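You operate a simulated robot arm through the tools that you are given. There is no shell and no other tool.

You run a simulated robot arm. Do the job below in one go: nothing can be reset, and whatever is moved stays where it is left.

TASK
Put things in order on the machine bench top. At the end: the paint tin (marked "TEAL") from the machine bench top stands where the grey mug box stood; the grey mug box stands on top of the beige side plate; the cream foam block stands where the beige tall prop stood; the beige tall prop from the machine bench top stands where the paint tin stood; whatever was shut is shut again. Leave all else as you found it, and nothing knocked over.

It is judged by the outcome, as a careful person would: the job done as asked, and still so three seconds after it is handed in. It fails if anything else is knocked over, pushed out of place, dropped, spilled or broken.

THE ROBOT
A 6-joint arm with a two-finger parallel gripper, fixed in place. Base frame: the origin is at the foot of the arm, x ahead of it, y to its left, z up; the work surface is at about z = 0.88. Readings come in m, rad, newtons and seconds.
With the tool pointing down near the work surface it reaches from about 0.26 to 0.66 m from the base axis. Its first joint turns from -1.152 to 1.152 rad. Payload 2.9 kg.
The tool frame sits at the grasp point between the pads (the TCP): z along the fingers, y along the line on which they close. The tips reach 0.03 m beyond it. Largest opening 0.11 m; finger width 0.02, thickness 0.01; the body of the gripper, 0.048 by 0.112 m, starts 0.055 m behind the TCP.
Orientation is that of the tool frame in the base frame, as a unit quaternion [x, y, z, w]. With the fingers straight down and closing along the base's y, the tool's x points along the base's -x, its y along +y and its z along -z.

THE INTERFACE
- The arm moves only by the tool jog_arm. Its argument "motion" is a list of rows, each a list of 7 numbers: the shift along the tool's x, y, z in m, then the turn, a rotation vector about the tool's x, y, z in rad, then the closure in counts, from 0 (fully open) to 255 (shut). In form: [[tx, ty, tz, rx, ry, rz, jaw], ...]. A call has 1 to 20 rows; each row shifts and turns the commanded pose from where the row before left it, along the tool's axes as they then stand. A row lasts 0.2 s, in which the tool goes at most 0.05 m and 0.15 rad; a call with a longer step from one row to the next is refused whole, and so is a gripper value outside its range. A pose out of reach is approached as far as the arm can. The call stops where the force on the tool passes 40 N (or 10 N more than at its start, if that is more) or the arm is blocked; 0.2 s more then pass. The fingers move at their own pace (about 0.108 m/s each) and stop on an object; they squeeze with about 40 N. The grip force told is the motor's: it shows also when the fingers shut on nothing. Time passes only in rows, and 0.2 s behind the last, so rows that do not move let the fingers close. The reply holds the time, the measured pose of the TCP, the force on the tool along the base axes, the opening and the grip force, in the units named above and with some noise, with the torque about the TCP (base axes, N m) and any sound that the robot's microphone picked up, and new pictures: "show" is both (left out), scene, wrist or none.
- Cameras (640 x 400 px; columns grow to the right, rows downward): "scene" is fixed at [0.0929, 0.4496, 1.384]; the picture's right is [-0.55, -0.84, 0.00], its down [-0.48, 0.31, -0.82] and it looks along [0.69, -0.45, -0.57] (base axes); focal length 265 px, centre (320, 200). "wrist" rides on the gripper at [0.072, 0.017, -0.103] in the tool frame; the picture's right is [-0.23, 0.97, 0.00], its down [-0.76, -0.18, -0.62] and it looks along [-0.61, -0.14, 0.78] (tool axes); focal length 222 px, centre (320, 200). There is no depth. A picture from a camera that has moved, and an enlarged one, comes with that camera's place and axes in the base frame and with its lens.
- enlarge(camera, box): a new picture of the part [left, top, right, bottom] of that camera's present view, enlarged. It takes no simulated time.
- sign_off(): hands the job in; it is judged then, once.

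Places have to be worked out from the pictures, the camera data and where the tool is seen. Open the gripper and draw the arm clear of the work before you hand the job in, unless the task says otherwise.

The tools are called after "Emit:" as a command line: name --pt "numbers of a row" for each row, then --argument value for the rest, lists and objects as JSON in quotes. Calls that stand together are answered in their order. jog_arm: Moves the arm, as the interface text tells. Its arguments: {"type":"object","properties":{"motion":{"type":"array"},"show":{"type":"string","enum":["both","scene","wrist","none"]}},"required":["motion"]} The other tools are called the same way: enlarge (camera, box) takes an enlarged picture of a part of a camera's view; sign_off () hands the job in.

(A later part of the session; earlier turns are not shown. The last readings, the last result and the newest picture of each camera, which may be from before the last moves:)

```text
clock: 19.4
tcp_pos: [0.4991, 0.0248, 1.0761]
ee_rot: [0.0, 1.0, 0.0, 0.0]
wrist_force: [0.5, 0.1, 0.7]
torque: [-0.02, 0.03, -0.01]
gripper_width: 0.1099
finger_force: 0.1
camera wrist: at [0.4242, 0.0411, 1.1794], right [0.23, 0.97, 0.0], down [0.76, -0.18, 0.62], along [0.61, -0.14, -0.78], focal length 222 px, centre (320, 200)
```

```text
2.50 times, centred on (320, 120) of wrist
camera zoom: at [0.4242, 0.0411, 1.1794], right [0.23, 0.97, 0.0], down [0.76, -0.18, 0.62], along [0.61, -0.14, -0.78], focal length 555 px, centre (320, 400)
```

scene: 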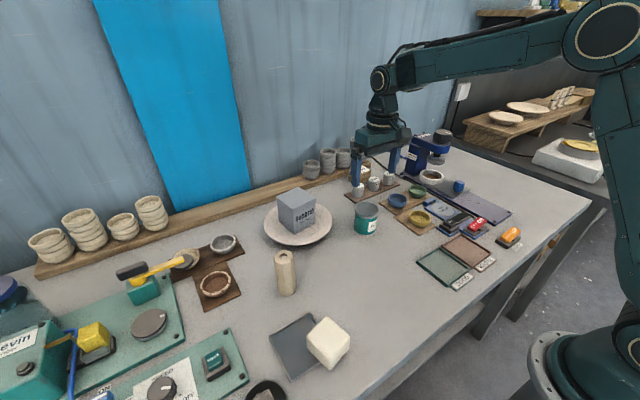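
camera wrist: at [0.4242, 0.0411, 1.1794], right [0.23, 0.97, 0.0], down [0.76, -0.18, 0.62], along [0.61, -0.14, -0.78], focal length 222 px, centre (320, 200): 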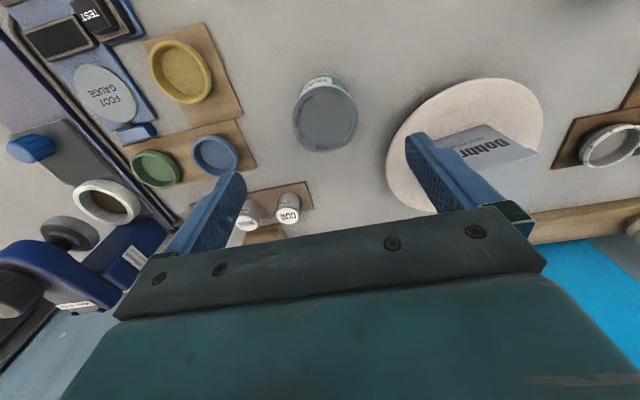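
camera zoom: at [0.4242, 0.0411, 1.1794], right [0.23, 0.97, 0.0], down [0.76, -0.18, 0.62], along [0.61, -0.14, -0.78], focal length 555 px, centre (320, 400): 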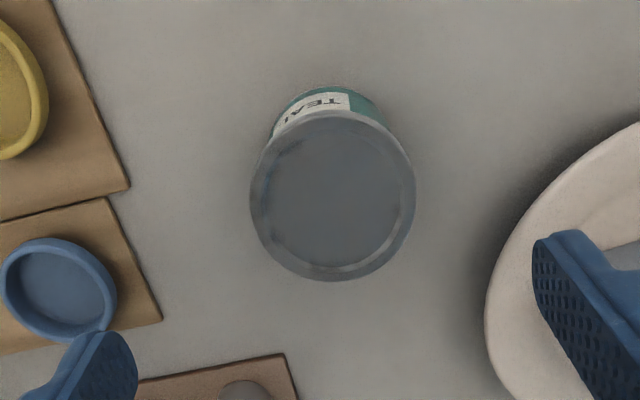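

The box stands well on the plate. The tin's lid centre works out at (0.498, 0.029), lid diameter about 0.066 m, top near z = 0.958. I centre on it, lower, and close gently on it.

Emit:
jog_arm --pt "0.001 0.004 0.03 0 0 0 0" --pt "0 0 0.04 0 0 0 0" --pt "0 0 0.04 0 0 0 0" --pt "0 0 0.026 0 0 0 0" --pt "0 0 0 0 0 0 50" --pt "0 0 0 0 0 0 80" --pt "0 0 0 0 0 0 100" --pt "0 0 0 0 0 0 114" --pt "0 0 0 0 0 0 114" --show "both"

Emit:
enlarge --camera "scene" --box '[330, 170, 410, 240]'

```text
clock: 21.4
tcp_pos: [0.4986, 0.0325, 0.942]
ee_rot: [0.0, 1.0, 0.0, -0.001]
wrist_force: [0.4, -0.8, 0.1]
torque: [0.02, -0.03, -0.02]
gripper_width: 0.0633
finger_force: 40.5
camera wrist: at [0.4239, 0.0466, 1.0446], right [0.23, 0.97, 0.0], down [0.76, -0.18, 0.62], along [0.61, -0.14, -0.78], focal length 222 px, centre (320, 200)
```

scene: 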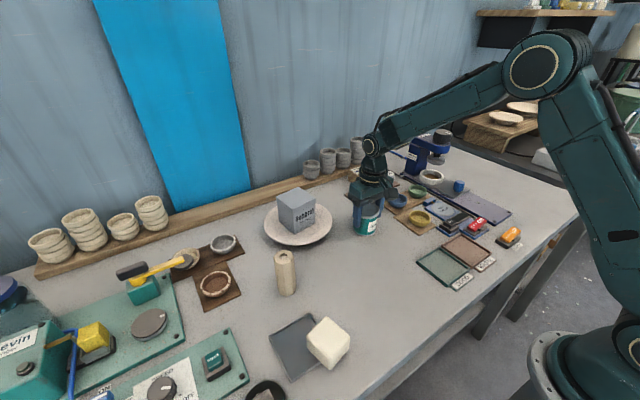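
wrist: 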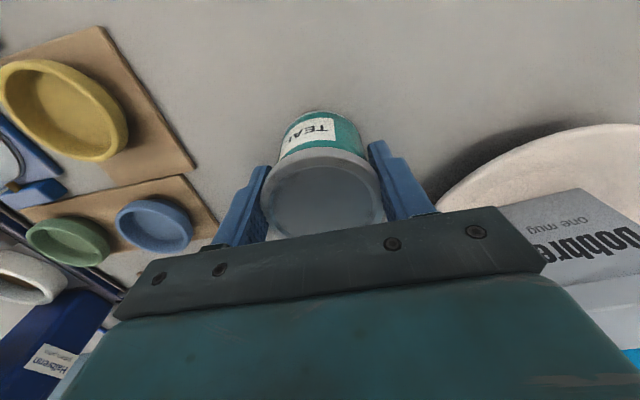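

```text
5.71 times, centred on (370, 205) of scene
camera zoom: at [0.0929, 0.4496, 1.384], right [-0.55, -0.84, 0.0], down [-0.48, 0.31, -0.82], along [0.69, -0.45, -0.57], focal length 1514 px, centre (34, 171)
```

zoom: 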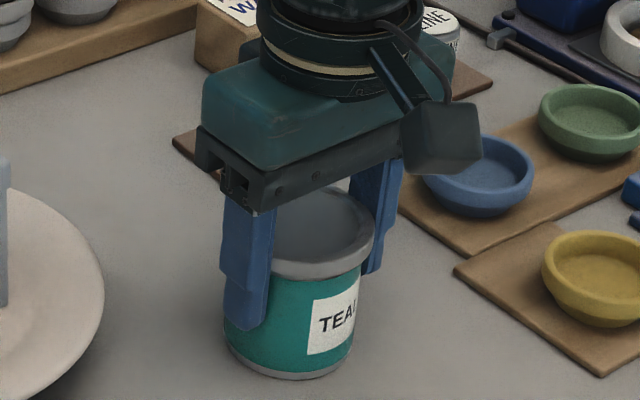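

Closed at 0.0633 m on the tin. I lift only 6 mm first to check that tin and lid come together.

Emit:
jog_arm --pt "0 0 -0.003 0 0 0 114" --pt "0 0 -0.003 0 0 0 114" --pt "0 0 0 0 0 0 114" --show "both"

Emit:
enlarge --camera "scene" --box '[330, 170, 410, 240]'

Emit:
enlarge --camera "wrist" --box '[230, 90, 430, 230]'

```text
clock: 22.2
tcp_pos: [0.4988, 0.0304, 0.9471]
ee_rot: [0.0, 1.0, 0.0, 0.001]
wrist_force: [-0.5, -0.1, -2.4]
torque: [-0.01, 0.02, -0.03]
gripper_width: 0.0633
finger_force: 39.3
camera wrist: at [0.4242, 0.0458, 1.0503], right [0.23, 0.97, 0.0], down [0.76, -0.18, 0.62], along [0.61, -0.14, -0.78], focal length 222 px, centre (320, 200)
```

scene: 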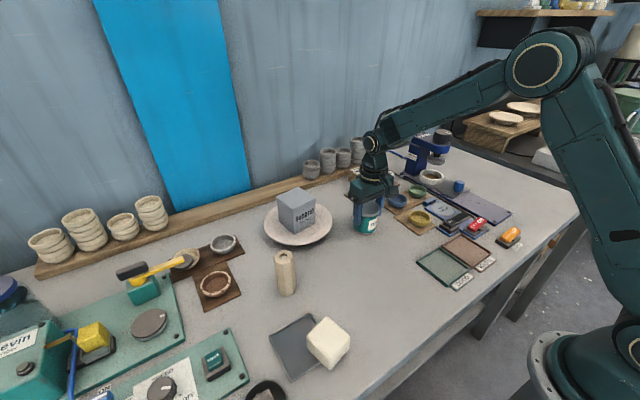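
wrist: 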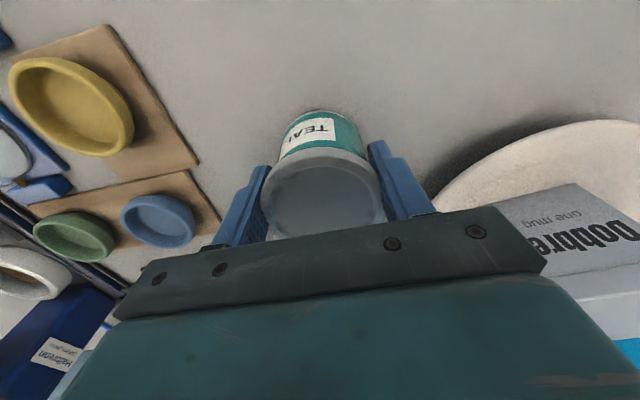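

```text
5.71 times, centred on (370, 205) of scene
camera zoom: at [0.0929, 0.4496, 1.384], right [-0.55, -0.84, 0.0], down [-0.48, 0.31, -0.82], along [0.69, -0.45, -0.57], focal length 1514 px, centre (34, 171)
```

zoom: 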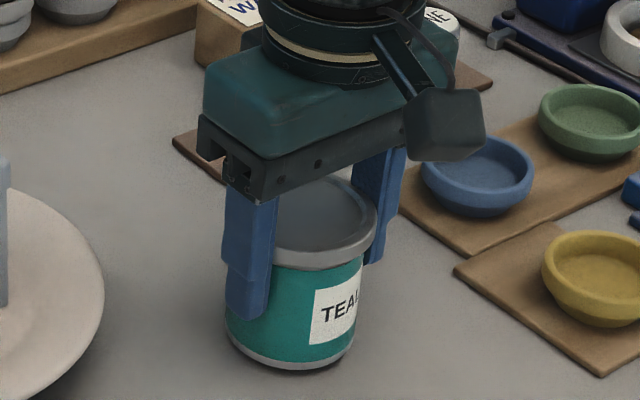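

```text
2.86 times, centred on (330, 160) of wrist
camera zoom: at [0.4242, 0.0458, 1.0503], right [0.23, 0.97, 0.0], down [0.76, -0.18, 0.62], along [0.61, -0.14, -0.78], focal length 635 px, centre (291, 314)
```

zoom: 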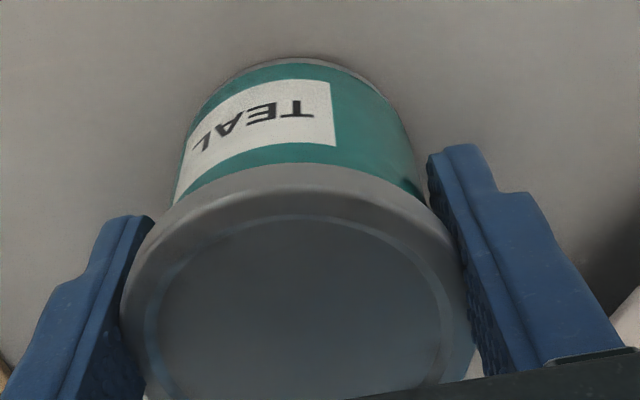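

The whole tin came up (−2.4 N, bottom edge raised). I carry it high over to the box's old spot at about (0.3625, 0.188).

Emit:
jog_arm --pt "0 0 -0.015 0 0 0 114" --pt "0 0 -0.03 0 0 0 114" --pt "0 0 -0.025 0 0 0 114" --pt "0.00974 0.01126 0 0 0 0 114" --pt "0.01947 0.02251 0 0 0 0 114" --pt "0.01947 0.02251 0 0 0 0 114" --pt "0.01947 0.02251 0 0 0 0 114" --pt "0.01947 0.02251 0 0 0 0 114" --pt "0.01947 0.02251 0 0 0 0 114" --pt "0.01947 0.02251 0 0 0 0 114" --pt "0.00974 0.01126 0 0 0 0 114" --pt "0 0 0 0 0 0 114" --show "both"

```text
clock: 24.8
tcp_pos: [0.36, 0.1873, 1.0167]
ee_rot: [0.0, 1.0, 0.0, 0.001]
wrist_force: [-0.6, 0.1, -2.9]
torque: [-0.02, 0.01, 0.0]
gripper_width: 0.0635
finger_force: 40.1
camera wrist: at [0.2863, 0.2033, 1.1196], right [0.23, 0.97, 0.0], down [0.76, -0.18, 0.62], along [0.61, -0.14, -0.78], focal length 222 px, centre (320, 200)
```

scene: 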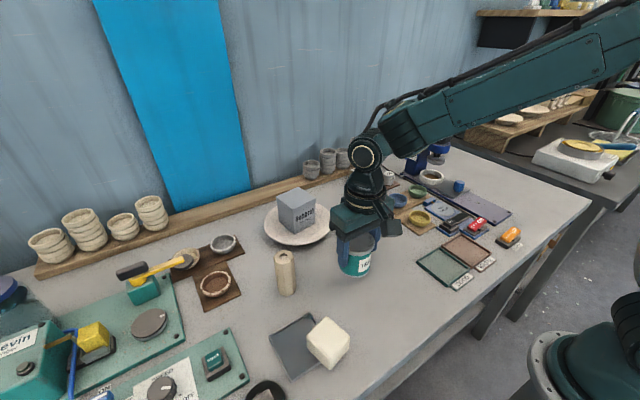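
wrist: 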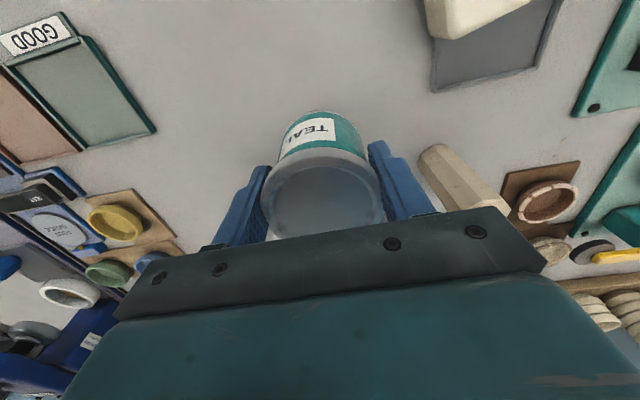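

Position is within 2 mm of the target. I correct slightly and lower to just above the table, then feel for contact.

Emit:
jog_arm --pt "-0.0015 0.0008 0.03 0 0 0 114" --pt "0 0 0.025 0 0 0 114" --pt "0 0 0.012 0 0 0 114" --pt "0 0 0.004 0 0 0 114" --pt "0 0 0 0 0 0 114" --show "none"

Emit:
jog_arm --pt "0 0 0.0015 0 0 0 114" --pt "0 0 0 0 0 0 114" --show "none"

Emit:
jog_arm --pt "0 0 0.0015 0 0 0 114" --pt "0 0 0 0 0 0 114" --show "both"

```text
clock: 26.0
tcp_pos: [0.3623, 0.1882, 0.9452]
ee_rot: [-0.001, 1.0, -0.001, 0.0]
wrist_force: [0.0, 0.0, -1.6]
torque: [0.0, 0.01, -0.01]
gripper_width: 0.0635
finger_force: 40.1
```

```text
clock: 26.6
tcp_pos: [0.3638, 0.188, 0.9448]
ee_rot: [0.001, 1.0, 0.0, 0.0]
wrist_force: [0.4, 0.1, -3.3]
torque: [0.0, 0.01, -0.01]
gripper_width: 0.0634
finger_force: 40.4
```

```text
clock: 27.2
tcp_pos: [0.363, 0.1894, 0.9431]
ee_rot: [0.0, 1.0, -0.001, 0.0]
wrist_force: [0.0, 0.1, -2.7]
torque: [-0.01, 0.01, 0.0]
gripper_width: 0.0632
finger_force: 39.7
camera wrist: at [0.2886, 0.2038, 1.0462], right [0.23, 0.97, 0.0], down [0.76, -0.18, 0.62], along [0.61, -0.14, -0.78], focal length 222 px, centre (320, 200)
```

scene: 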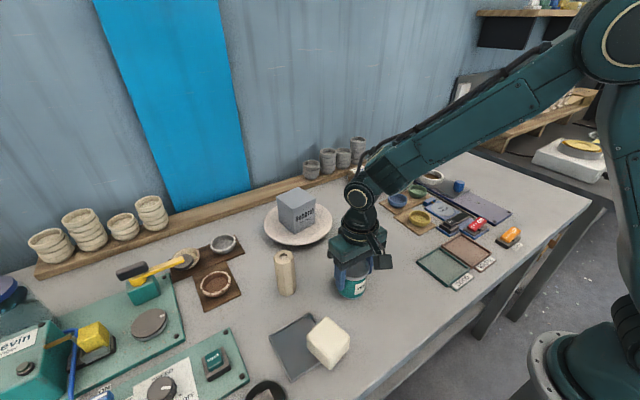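
wrist: 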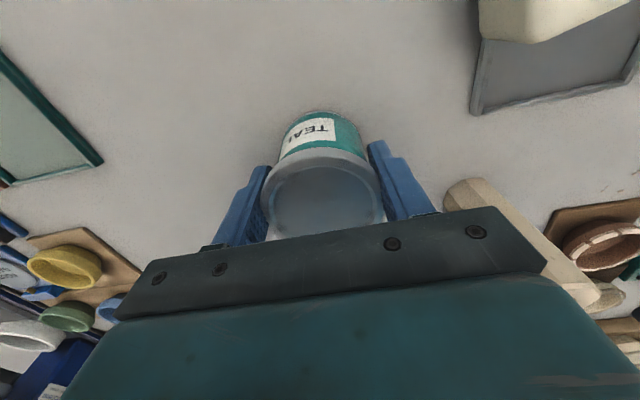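

Almost down (about 1.5 mm to go by the camera height). Two more small steps.

Emit:
jog_arm --pt "0 0 0.0012 0 0 0 114" --pt "0 0 0 0 0 0 114" --show "none"

Emit:
jog_arm --pt "0 0 0.001 0 0 0 114" --pt "0 0 0 0 0 0 114" --show "none"

```text
clock: 27.8
tcp_pos: [0.3633, 0.1883, 0.9425]
ee_rot: [0.001, 1.0, 0.0, -0.001]
wrist_force: [-0.2, -0.5, -2.9]
torque: [-0.01, 0.02, 0.01]
gripper_width: 0.0636
finger_force: 39.7
```

```text
clock: 28.4
tcp_pos: [0.3644, 0.1898, 0.942]
ee_rot: [0.0, 1.0, 0.0, 0.001]
wrist_force: [-0.9, 1.0, 6.5]
torque: [-0.1, 0.16, -0.03]
gripper_width: 0.0632
finger_force: 40.3
```

Contact felt (6.5 N up), so the tin is on the table. I open the fingers, then rise straight up and look.

Emit:
jog_arm --pt "0 0 0 0 0 0 104" --pt "0 0 0 0 0 0 96" --pt "0 0 0 0 0 0 60" --pt "0 0 0 0 0 0 20" --pt "0 0 0 0 0 0 0" --pt "0 0 0 0 0 0 0" --pt "0 0 -0.02 0 0 0 0" --pt "0 0 -0.04 0 0 0 0" --pt "0 0 -0.045 0 0 0 0" --pt "0 0 -0.04 0 0 0 0" --pt "0 0 0 0 0 0 0" --show "both"

Emit:
enlarge --camera "scene" --box '[250, 230, 410, 380]'

Emit:
enlarge --camera "wrist" --box '[250, 40, 490, 200]'

```text
clock: 30.8
tcp_pos: [0.3628, 0.1899, 1.0869]
ee_rot: [0.0, 1.0, 0.0, 0.0]
wrist_force: [-0.3, 0.4, 0.0]
torque: [0.02, -0.02, 0.0]
gripper_width: 0.1101
finger_force: 0.0
camera wrist: at [0.2877, 0.2051, 1.1894], right [0.23, 0.97, 0.0], down [0.76, -0.18, 0.62], along [0.61, -0.14, -0.78], focal length 222 px, centre (320, 200)
```

scene: 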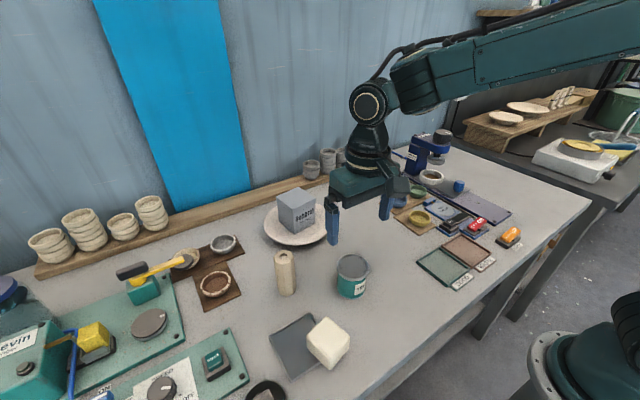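
wrist: 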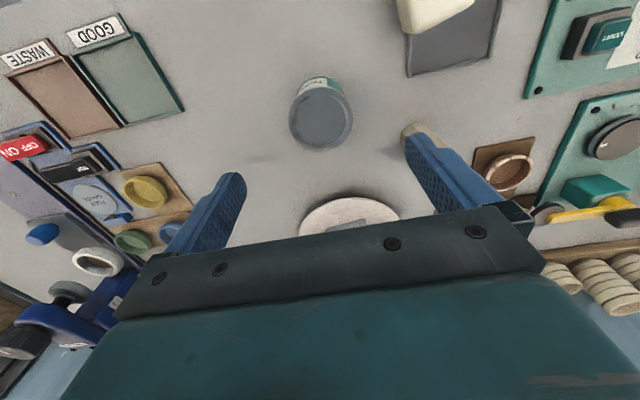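

```text
2.67 times, centred on (330, 305) of scene
camera zoom: at [0.0929, 0.4496, 1.384], right [-0.55, -0.84, 0.0], down [-0.48, 0.31, -0.82], along [0.69, -0.45, -0.57], focal length 706 px, centre (293, -80)
```

zoom: 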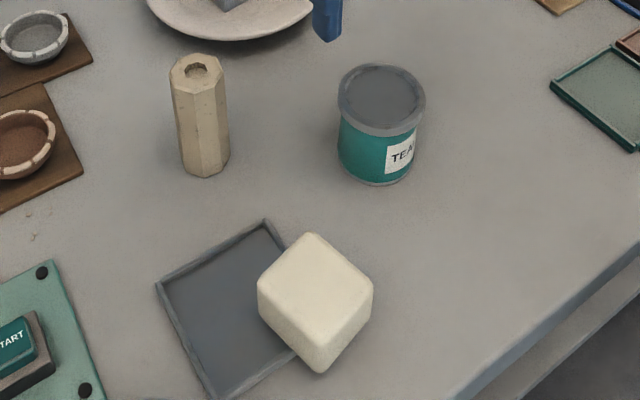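

```text
2.50 times, centred on (370, 120) of wrist
camera zoom: at [0.2877, 0.2051, 1.1894], right [0.23, 0.97, 0.0], down [0.76, -0.18, 0.62], along [0.61, -0.14, -0.78], focal length 555 px, centre (195, 400)
```

zoom: 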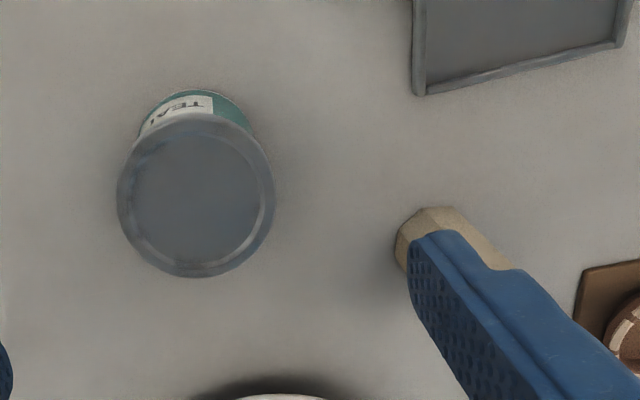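

Tin stands at the box's old spot. Next, the tall prop: I move to hover above its estimated place (0.44, 0.307) to fix it better.

Emit:
jog_arm --pt "-0.0195 0.0295 -0.00875 0 0 0 0" --pt "-0.0195 0.0295 -0.00875 0 0 0 0" --pt "-0.0195 0.0295 -0.00875 0 0 0 0" --pt "-0.0195 0.0295 -0.00875 0 0 0 0" --pt "0 0 0 0 0 0 0" --show "both"

Emit:
enlarge --camera "wrist" --box '[240, 40, 440, 200]'

Emit:
enlarge --camera "scene" --box '[250, 230, 330, 310]'

```text
clock: 32.0
tcp_pos: [0.4417, 0.306, 1.1228]
ee_rot: [0.0, 1.0, -0.001, 0.0]
wrist_force: [-1.0, -0.2, -0.3]
torque: [0.0, -0.01, -0.04]
gripper_width: 0.1098
finger_force: 0.2
camera wrist: at [0.367, 0.3223, 1.2245], right [0.23, 0.97, 0.0], down [0.76, -0.18, 0.62], along [0.61, -0.14, -0.78], focal length 222 px, centre (320, 200)
```

scene: 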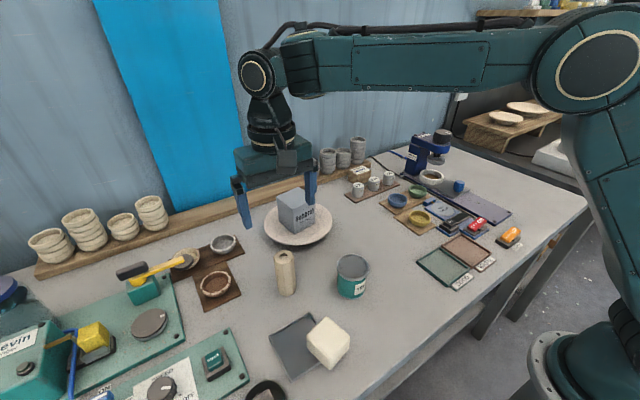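
wrist: 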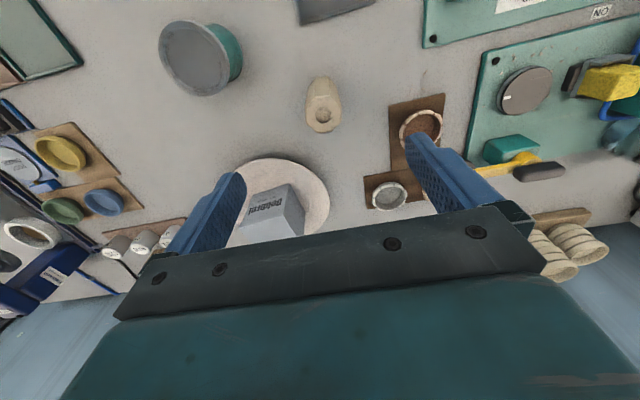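

```text
2.50 times, centred on (340, 120) of wrist
camera zoom: at [0.367, 0.3223, 1.2245], right [0.23, 0.97, 0.0], down [0.76, -0.18, 0.62], along [0.61, -0.14, -0.78], focal length 555 px, centre (270, 400)
```

zoom: 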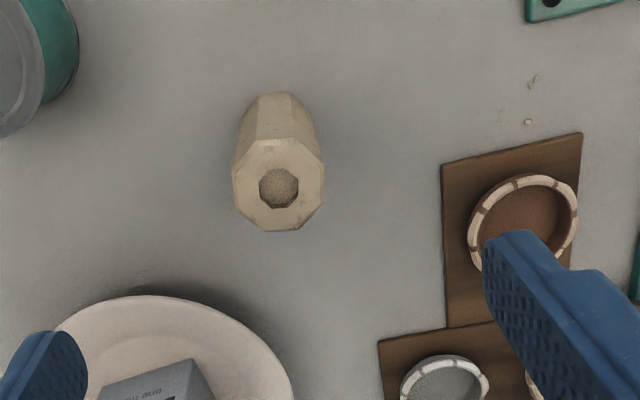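

```text
5.00 times, centred on (290, 270) of scene
camera zoom: at [0.0929, 0.4496, 1.384], right [-0.55, -0.84, 0.0], down [-0.48, 0.31, -0.82], along [0.69, -0.45, -0.57], focal length 1324 px, centre (470, -150)
```

zoom: 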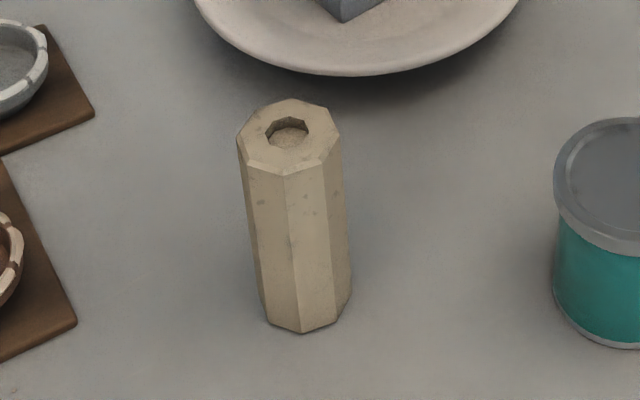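

The two views agree: prop at (0.441, 0.308), top at z≈0.985. I enlarge its top to read how the octagon's flats are turned.

Emit:
enlarge --camera "wrist" --box '[300, 70, 350, 140]'

Emit:
enlarge --camera "scene" --box '[292, 310, 362, 380]'

```text
5.71 times, centred on (325, 105) of wrist
camera zoom: at [0.367, 0.3223, 1.2245], right [0.23, 0.97, 0.0], down [0.76, -0.18, 0.62], along [0.61, -0.14, -0.78], focal length 1269 px, centre (291, 743)
```

zoom: 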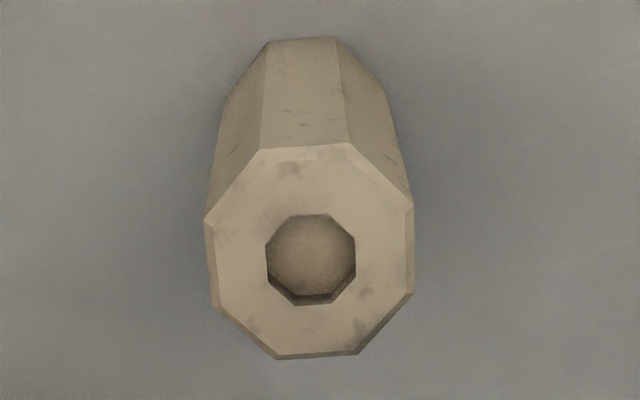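

```text
5.71 times, centred on (327, 345) of scene
camera zoom: at [0.0929, 0.4496, 1.384], right [-0.55, -0.84, 0.0], down [-0.48, 0.31, -0.82], along [0.69, -0.45, -0.57], focal length 1514 px, centre (280, -629)
```

zoom: 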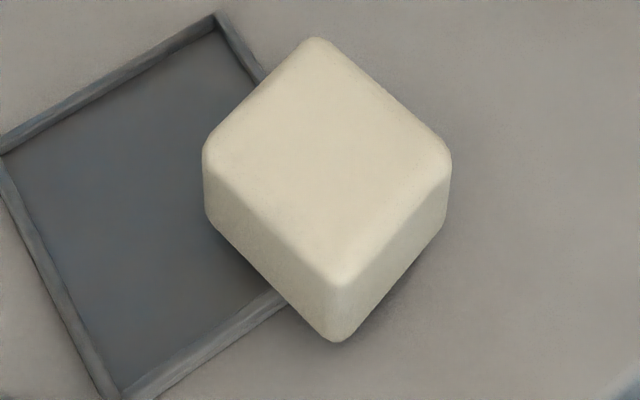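

The octagon's flats are turned about 9° clockwise, across-flats about 0.037 m. I turn the tool to match, lower to z≈0.945 and close gently.

Emit:
jog_arm --pt "0.0007 0.002 0 0 0 0.08 0" --pt "0 0 0.02 0 0 0.084 0" --pt "0 0 0.04 0 0 0 0" --pt "0 0 0.04 0 0 0 0" --pt "0 0 0.04 0 0 0 0" --pt "0 0 0.037 0 0 0 0" --pt "0 0 0 0 0 0 80" --pt "0 0 0 0 0 0 130" --pt "0 0 0 0 0 0 155" --pt "0 0 0 0 0 0 170" --pt "0 0 0 0 0 0 182" --pt "0 0 0 0 0 0 182" --show "both"

Emit:
enlarge --camera "scene" --box '[240, 210, 350, 310]'

```text
clock: 34.6
tcp_pos: [0.4388, 0.3086, 0.9452]
ee_rot: [0.082, 0.997, 0.0, -0.001]
wrist_force: [0.3, 0.3, -0.2]
torque: [0.07, -0.05, 0.02]
gripper_width: 0.0387
finger_force: 40.4
camera wrist: at [0.3676, 0.3361, 1.0472], right [0.38, 0.92, 0.0], down [0.72, -0.3, 0.62], along [0.58, -0.24, -0.78], focal length 222 px, centre (320, 200)
```

scene: 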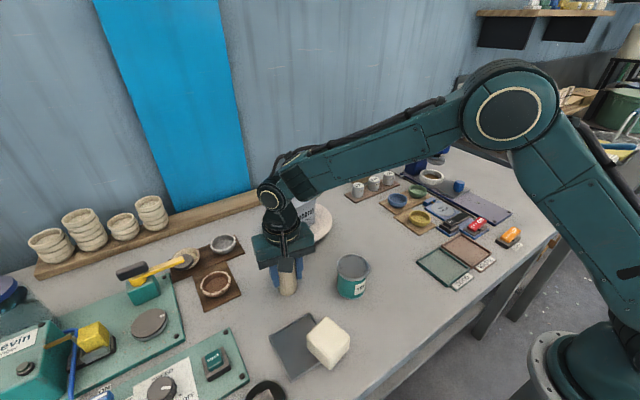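
wrist: 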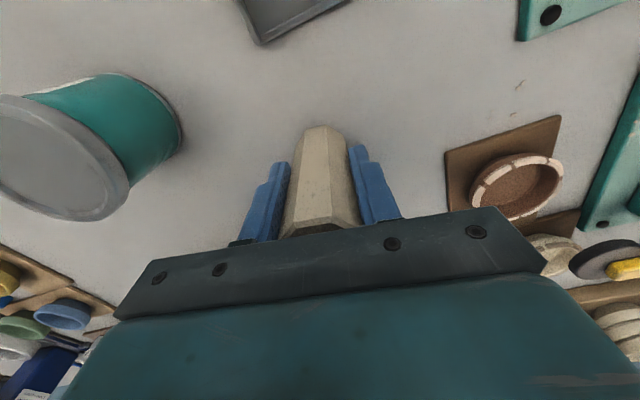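

```text
4.00 times, centred on (295, 260) of scene
camera zoom: at [0.0929, 0.4496, 1.384], right [-0.55, -0.84, 0.0], down [-0.48, 0.31, -0.82], along [0.69, -0.45, -0.57], focal length 1060 px, centre (420, -40)
```

zoom: 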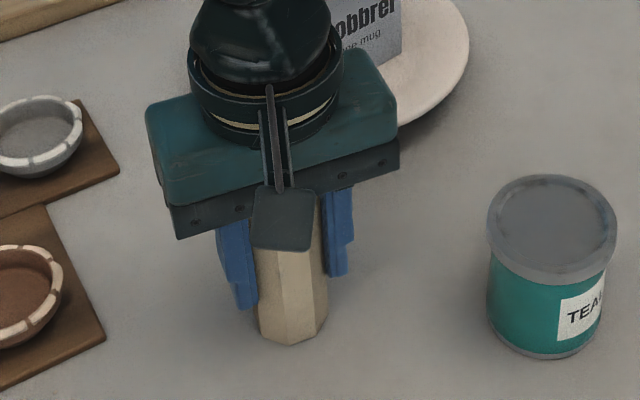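

Gripped on the flats (0.0387 m). I lift a little to check, then carry it.

Emit:
jog_arm --pt "0 0 -0.005 0 0 0 182" --pt "0 0 -0.01 0 0 0 182" --pt "0 0 0 0 0 0 182" --show "scene"

Emit:
enlarge --camera "scene" --box '[240, 210, 350, 310]'

```text
clock: 35.4
tcp_pos: [0.4394, 0.3106, 0.96]
ee_rot: [0.082, 0.997, 0.0, 0.0]
wrist_force: [-0.3, -0.5, -1.6]
torque: [-0.01, 0.04, -0.01]
gripper_width: 0.0384
finger_force: 40.2
```

scene: 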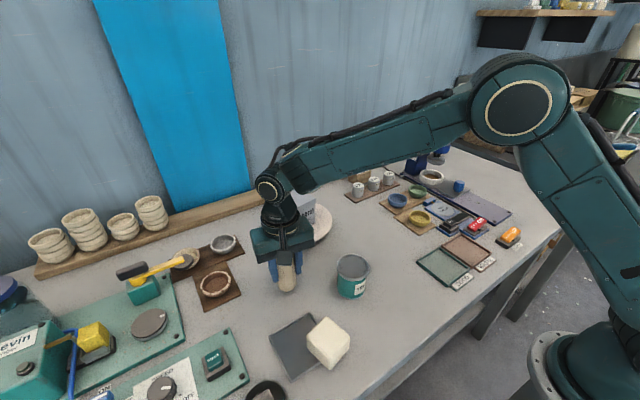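

```text
4.00 times, centred on (295, 260) of scene
camera zoom: at [0.0929, 0.4496, 1.384], right [-0.55, -0.84, 0.0], down [-0.48, 0.31, -0.82], along [0.69, -0.45, -0.57], focal length 1060 px, centre (420, -40)
```

zoom: 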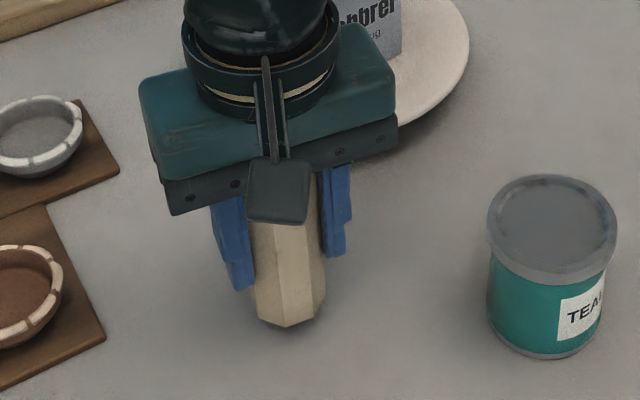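

The prop hangs straight and firm. I raise it to clear the tin top and carry it across to the tin's old place, about (0.498, 0.029).

Emit:
jog_arm --pt "0 0 -0.03 0 0 0 182" --pt "0 0 -0.035 0 0 0 182" --pt "0 0 -0.015 0 0 0 182" --pt "-0.00571 -0.01477 0 0 0 0 182" --pt "-0.01142 -0.02953 0 0 0 0 182" --pt "-0.01142 -0.02953 0 0 0 0 182" --pt "-0.01142 -0.02953 0 0 0 0 182" --pt "-0.01142 -0.02953 0 0 0 0 182" --pt "-0.01142 -0.02953 0 0 0 0 182" --pt "-0.01142 -0.02953 0 0 0 0 182" --pt "-0.01142 -0.02953 0 0 0 0 182" --pt "-0.01142 -0.02953 0 0 0 0 182" --pt "-0.00571 -0.01477 0 0 0 0 182" --pt "0 0 0 0 0 0 182" --show "both"

```text
clock: 38.4
tcp_pos: [0.4989, 0.0291, 1.04]
ee_rot: [0.082, 0.997, 0.0, 0.0]
wrist_force: [-0.4, -1.1, -1.9]
torque: [-0.04, -0.02, -0.01]
gripper_width: 0.0385
finger_force: 39.8
camera wrist: at [0.4279, 0.0563, 1.1422], right [0.38, 0.92, 0.0], down [0.72, -0.3, 0.62], along [0.58, -0.24, -0.78], focal length 222 px, centre (320, 200)
```

scene: 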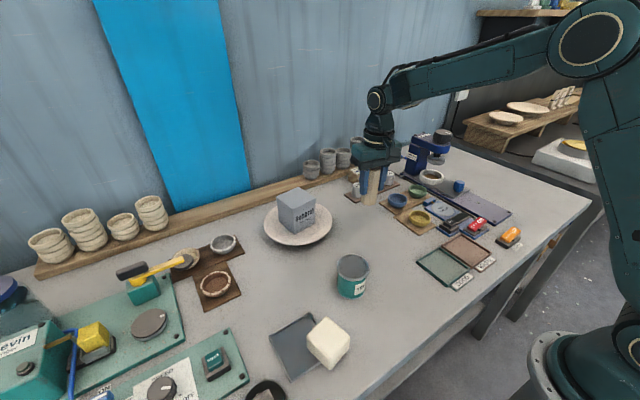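
wrist: 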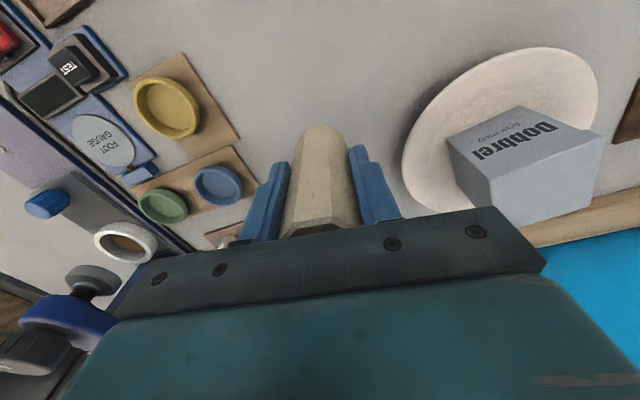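

The prop is at the target within about 1 mm. I lower it to just above the table and feel for contact.

Emit:
jog_arm --pt "0.001 0.001 0.03 0 0 0 182" --pt "0 0 0.035 0 0 0 182" --pt "0 0 0.018 0 0 0 182" --pt "0 0 0.008 0 0 0 182" --pt "0 0 0 0 0 0 182" --show "scene"

Emit:
jog_arm --pt "0 0 0.0015 0 0 0 182" --pt "0 0 0 0 0 0 182" --show "none"

```text
clock: 39.6
tcp_pos: [0.4981, 0.0289, 0.9501]
ee_rot: [0.082, 0.997, 0.001, 0.0]
wrist_force: [-0.4, -0.6, -2.0]
torque: [-0.02, 0.0, 0.01]
gripper_width: 0.0384
finger_force: 40.2
```

scene: 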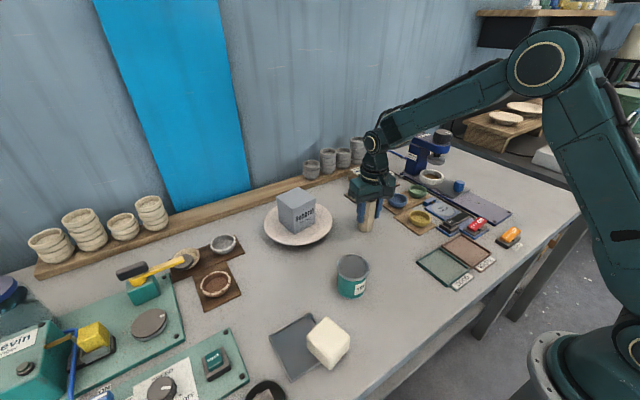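

```text
clock: 40.2
tcp_pos: [0.4974, 0.0306, 0.947]
ee_rot: [0.082, 0.997, 0.0, -0.001]
wrist_force: [0.6, -0.4, -1.9]
torque: [0.0, 0.01, 0.0]
gripper_width: 0.0386
finger_force: 40.1
```

Still free at z = 0.947. A couple more fine steps.

Emit:
jog_arm --pt "0 0 0.0012 0 0 0 182" --pt "0 0 0 0 0 0 182" --show "none"

Emit:
jog_arm --pt "0 0 0.001 0 0 0 182" --pt "0 0 0 0 0 0 182" --show "none"

```text
clock: 40.8
tcp_pos: [0.4971, 0.0308, 0.9462]
ee_rot: [0.082, 0.997, -0.001, 0.0]
wrist_force: [-0.5, 0.3, -2.4]
torque: [-0.02, -0.01, -0.01]
gripper_width: 0.0387
finger_force: 39.9
```

```text
clock: 41.4
tcp_pos: [0.4966, 0.0304, 0.9455]
ee_rot: [0.082, 0.997, 0.0, 0.0]
wrist_force: [0.2, -0.5, -1.7]
torque: [0.03, 0.0, -0.01]
gripper_width: 0.0387
finger_force: 40.1
```

Close to the grip height of 0.945 and still no contact; I continue by 1 mm.

Emit:
jog_arm --pt "0 0 0.001 0 0 0 182" --pt "0 0 0 0 0 0 182" --show "none"

Emit:
jog_arm --pt "0 0 0.0007 0 0 0 182" --pt "0 0 0 0 0 0 182" --show "none"

```text
clock: 42.0
tcp_pos: [0.4955, 0.0305, 0.9439]
ee_rot: [0.082, 0.997, 0.0, 0.001]
wrist_force: [-4.2, -0.3, 9.9]
torque: [-0.15, 0.28, 0.02]
gripper_width: 0.0387
finger_force: 39.5
```

```text
clock: 42.6
tcp_pos: [0.4965, 0.0318, 0.9451]
ee_rot: [0.082, 0.997, 0.001, 0.001]
wrist_force: [-8.9, -2.4, 22.6]
torque: [-0.25, 0.55, 0.02]
gripper_width: 0.0386
finger_force: 40.4
```

The prop is firmly on the table (22 N). I unload by 1.2 mm, open the fingers evenly, and rise.

Emit:
jog_arm --pt "0 0 -0.0012 0 0 0 182" --pt "0 0 0 0 0 0 172" --pt "0 0 0 0 0 0 164" --pt "0 0 0 0 0 0 140" --pt "0 0 0 0 0 0 90" --pt "0 0 0 0 0 0 40" --pt "0 0 0 0 0 0 0" --pt "0 0 0 0 0 0 0" --show "both"

Emit:
enlarge --camera "scene" --box '[330, 150, 430, 250]'

```text
clock: 44.4
tcp_pos: [0.4974, 0.0304, 0.9446]
ee_rot: [0.082, 0.997, 0.001, 0.0]
wrist_force: [0.2, 0.5, -0.7]
torque: [0.02, -0.01, 0.0]
gripper_width: 0.1101
finger_force: 0.0
camera wrist: at [0.4264, 0.0581, 1.0475], right [0.38, 0.92, 0.0], down [0.72, -0.3, 0.62], along [0.58, -0.24, -0.78], focal length 222 px, centre (320, 200)
```

scene: 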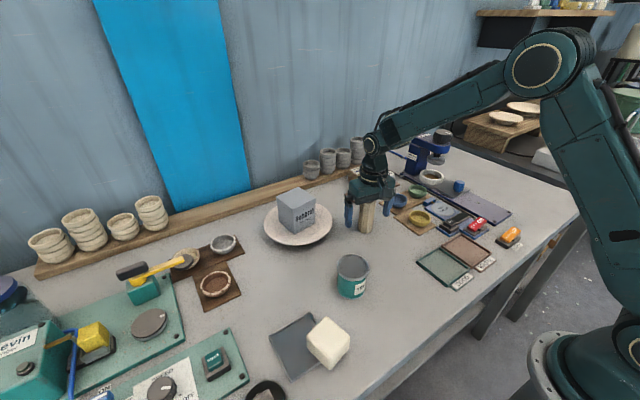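
wrist: 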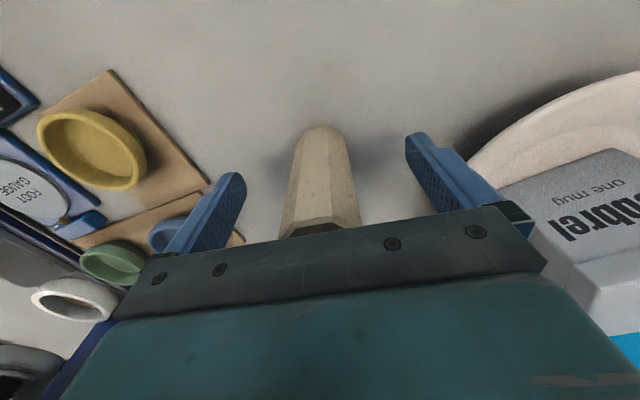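

```text
4.00 times, centred on (380, 200) of scene
camera zoom: at [0.0929, 0.4496, 1.384], right [-0.55, -0.84, 0.0], down [-0.48, 0.31, -0.82], along [0.69, -0.45, -0.57], focal length 1060 px, centre (80, 200)
```

zoom: 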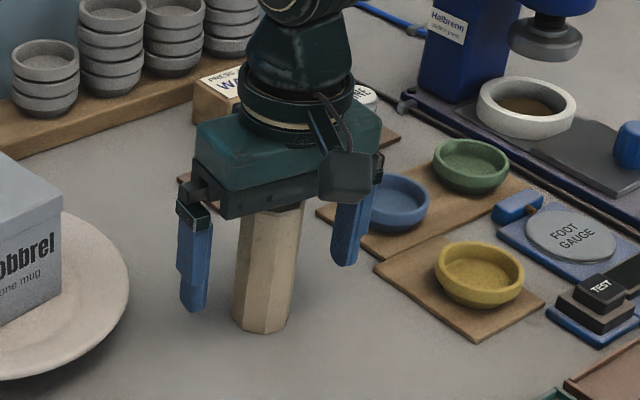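

Prop stands upright. I rise clear, square the tool, and travel high to hover over the foam block near (0.29, 0.30).

Emit:
jog_arm --pt "0 0 -0.03 0 0 0 0" --pt "0 0 -0.045 0 0 0 0" --pt "0 0 -0.045 0 0 0 0" --pt "0 0 -0.03 0 0 -0.082 0" --pt "0 0 0 0 0 -0.082 0" --pt "0.0247 0.0325 0 0 0 0 0" --pt "0.0247 0.0325 0 0 0 0 0" --pt "0.0247 0.0325 0 0 0 0 0" --pt "0.0247 0.0325 0 0 0 0 0" --pt "0.0247 0.0325 0 0 0 0 0" --pt "0.0247 0.0325 0 0 0 0 0" --pt "0.0247 0.0325 0 0 0 0 0" --pt "0.0247 0.0325 0 0 0 0 0" --pt "0 0 0 0 0 0 0" --show "both"

Emit:
enlarge --camera "wrist" --box '[220, 30, 420, 190]'

Emit:
enlarge --camera "scene" --box '[290, 160, 430, 310]'

```text
clock: 47.4
tcp_pos: [0.3002, 0.2925, 1.095]
ee_rot: [0.0, 1.0, 0.0, 0.0]
wrist_force: [0.0, 0.2, -0.6]
torque: [0.01, 0.0, 0.0]
gripper_width: 0.1099
finger_force: 0.1
camera wrist: at [0.2255, 0.3066, 1.1974], right [0.23, 0.97, 0.0], down [0.76, -0.18, 0.62], along [0.61, -0.14, -0.78], focal length 222 px, centre (320, 200)
```

scene: 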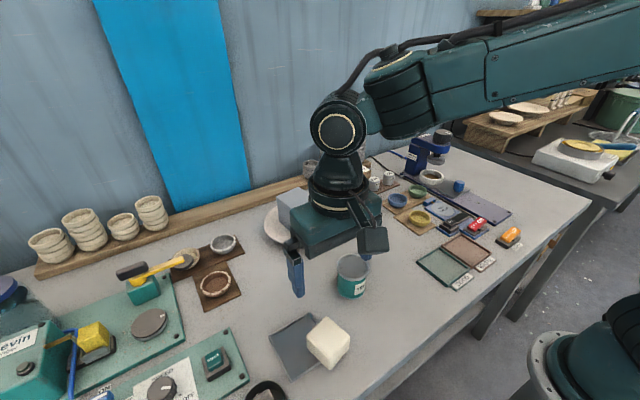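
wrist: 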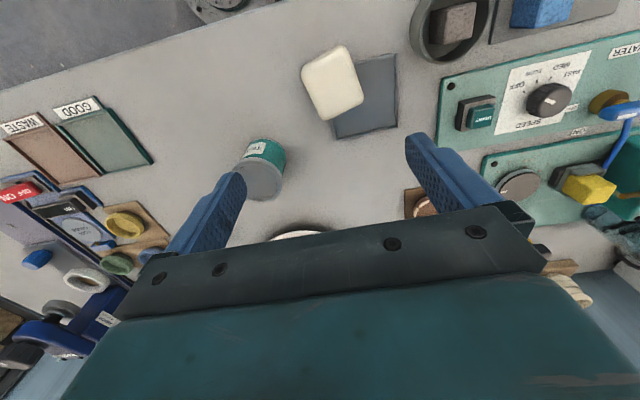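

```text
2.50 times, centred on (320, 110) of wrist
camera zoom: at [0.2255, 0.3066, 1.1974], right [0.23, 0.97, 0.0], down [0.76, -0.18, 0.62], along [0.61, -0.14, -0.78], focal length 555 px, centre (320, 425)
```

zoom: 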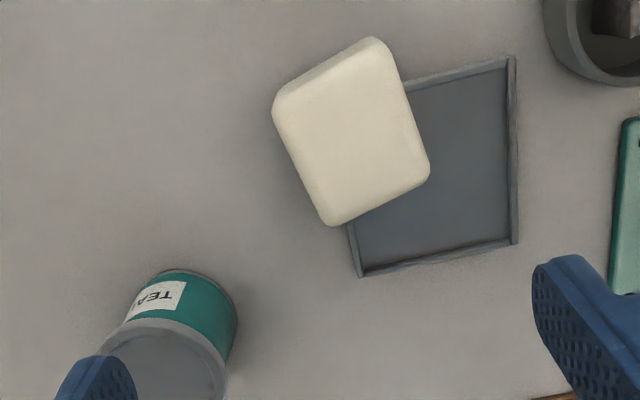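

```text
2.67 times, centred on (360, 235) of scene
camera zoom: at [0.0929, 0.4496, 1.384], right [-0.55, -0.84, 0.0], down [-0.48, 0.31, -0.82], along [0.69, -0.45, -0.57], focal length 706 px, centre (213, 107)
```

zoom: 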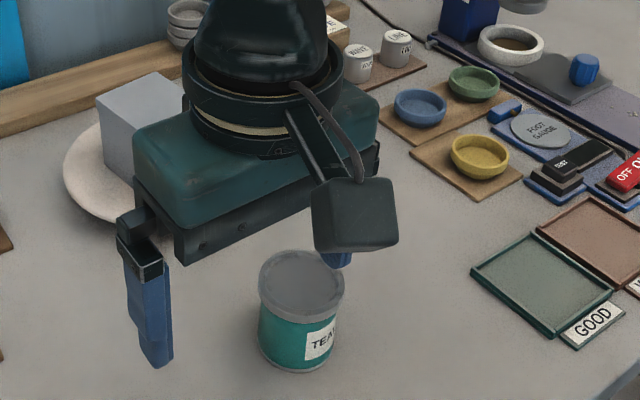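

The foam block (about 0.05 m cube, top z≈0.932) is centred near (0.2815, 0.308), turned about +16°, and overlaps the edge of the grey tray. I align the tool and come to a low hover for a check.

Emit:
jog_arm --pt "0.0187 0.0155 0 0 0 -0.144 0" --pt "0 0 0.03 0 0 -0.144 0" --pt "0 0 0.04 0 0 0 0" --pt "0 0 0.02 0 0 0 0" --pt "0 0 0 0 0 0 0" --show "both"

Emit:
enlarge --camera "wrist" --box '[220, 50, 420, 190]'

Emit:
enlarge --camera "scene" --box '[260, 270, 380, 390]'

```text
clock: 48.6
tcp_pos: [0.2818, 0.3081, 1.0043]
ee_rot: [-0.143, 0.99, -0.001, 0.0]
wrist_force: [0.8, -1.2, -1.0]
torque: [0.01, -0.02, 0.01]
gripper_width: 0.1101
finger_force: 0.0
camera wrist: at [0.2053, 0.301, 1.1066], right [-0.06, 1.0, 0.0], down [0.78, 0.05, 0.62], along [0.62, 0.04, -0.78], focal length 222 px, centre (320, 200)
```

scene: 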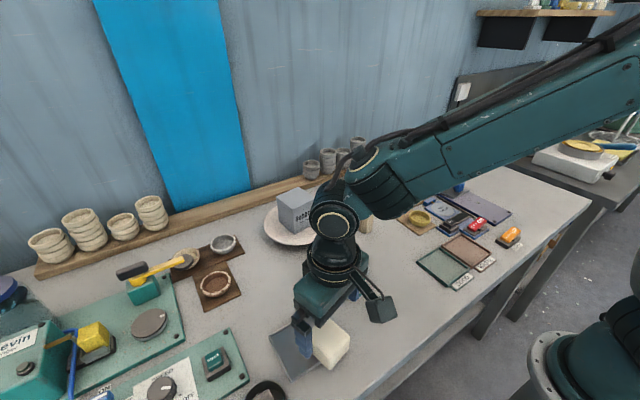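
wrist: 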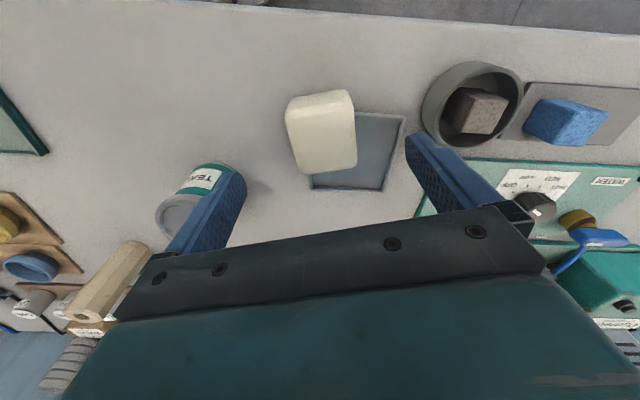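

```text
2.86 times, centred on (320, 120) of wrist
camera zoom: at [0.2053, 0.301, 1.1066], right [-0.06, 1.0, 0.0], down [0.78, 0.05, 0.62], along [0.62, 0.04, -0.78], focal length 635 px, centre (320, 429)
```

zoom: 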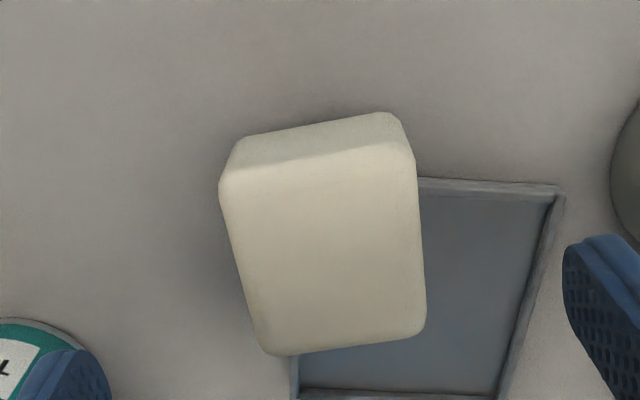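

```text
3.33 times, centred on (320, 330) of scene
camera zoom: at [0.0929, 0.4496, 1.384], right [-0.55, -0.84, 0.0], down [-0.48, 0.31, -0.82], along [0.69, -0.45, -0.57], focal length 883 px, centre (320, -233)
```

zoom: 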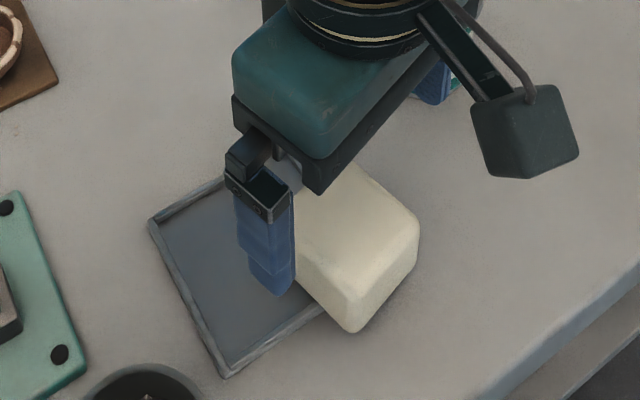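

The block's turn refines to about 13°, centre (0.283, 0.3085). I correct slightly, lower so the tips stay above the tray (z≈0.894), and close gently.

Emit:
jog_arm --pt "-0.0013 0.0006 0.02 0 0 0.05 0" --pt "0 0 0.03 0 0 0 0" --pt "0 0 0.02 0 0 0 0" --pt "0 0 0.01 0 0 0 0" --pt "0 0 0 0 0 0 60" --pt "0 0 0 0 0 0 100" --pt "0 0 0 0 0 0 125" --pt "0 0 0 0 0 0 138" --pt "0 0 0 0 0 0 148" --pt "0 0 0 0 0 0 148" --show "both"

Emit:
enlarge --camera "scene" --box '[260, 270, 380, 390]'

Emit:
enlarge --camera "wrist" --box '[220, 60, 440, 220]'

```text
clock: 50.8
tcp_pos: [0.2823, 0.3073, 0.9247]
ee_rot: [-0.119, 0.993, 0.0, 0.0]
wrist_force: [-0.1, 0.8, 0.3]
torque: [-0.03, -0.03, -0.02]
gripper_width: 0.0534
finger_force: 40.1
camera wrist: at [0.2053, 0.3047, 1.0276], right [-0.01, 1.0, 0.0], down [0.78, 0.01, 0.62], along [0.62, 0.01, -0.78], focal length 222 px, centre (320, 200)
```

scene: 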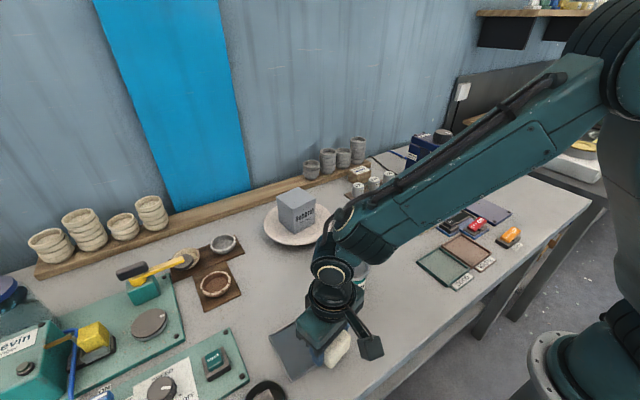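
wrist: 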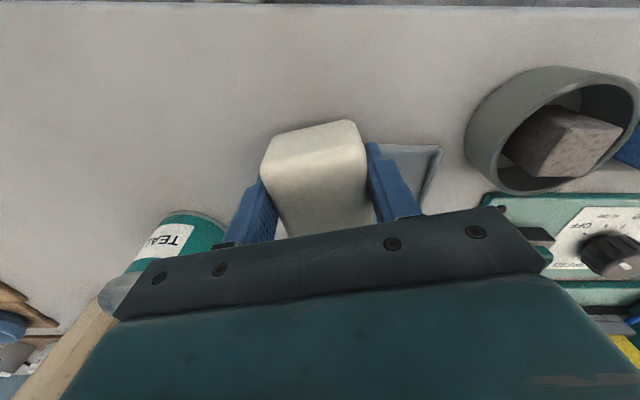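

```text
3.33 times, centred on (320, 330) of scene
camera zoom: at [0.0929, 0.4496, 1.384], right [-0.55, -0.84, 0.0], down [-0.48, 0.31, -0.82], along [0.69, -0.45, -0.57], focal length 883 px, centre (320, -233)
```

zoom: 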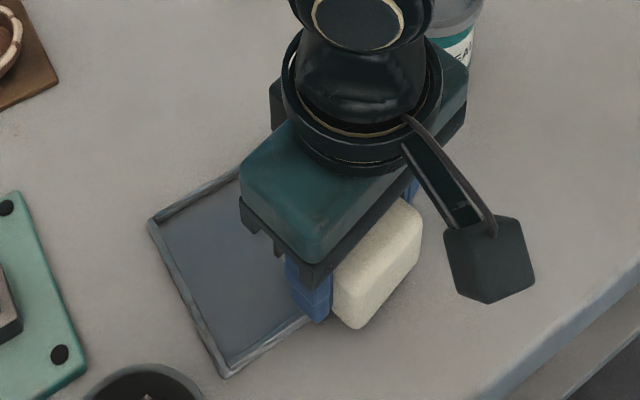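

```text
2.50 times, centred on (330, 140) of wrist
camera zoom: at [0.2053, 0.3047, 1.0276], right [-0.01, 1.0, 0.0], down [0.78, 0.01, 0.62], along [0.62, 0.01, -0.78], focal length 555 px, centre (295, 350)
```

zoom: 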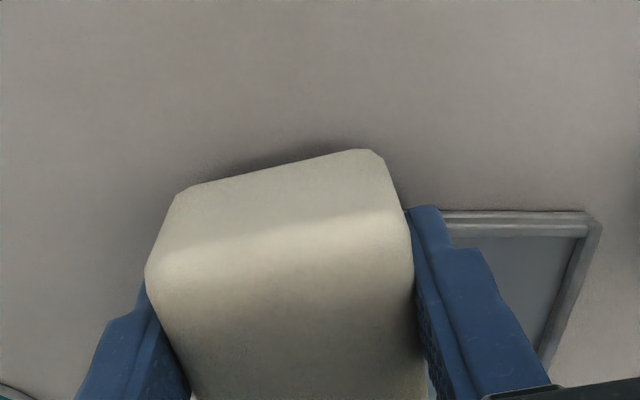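

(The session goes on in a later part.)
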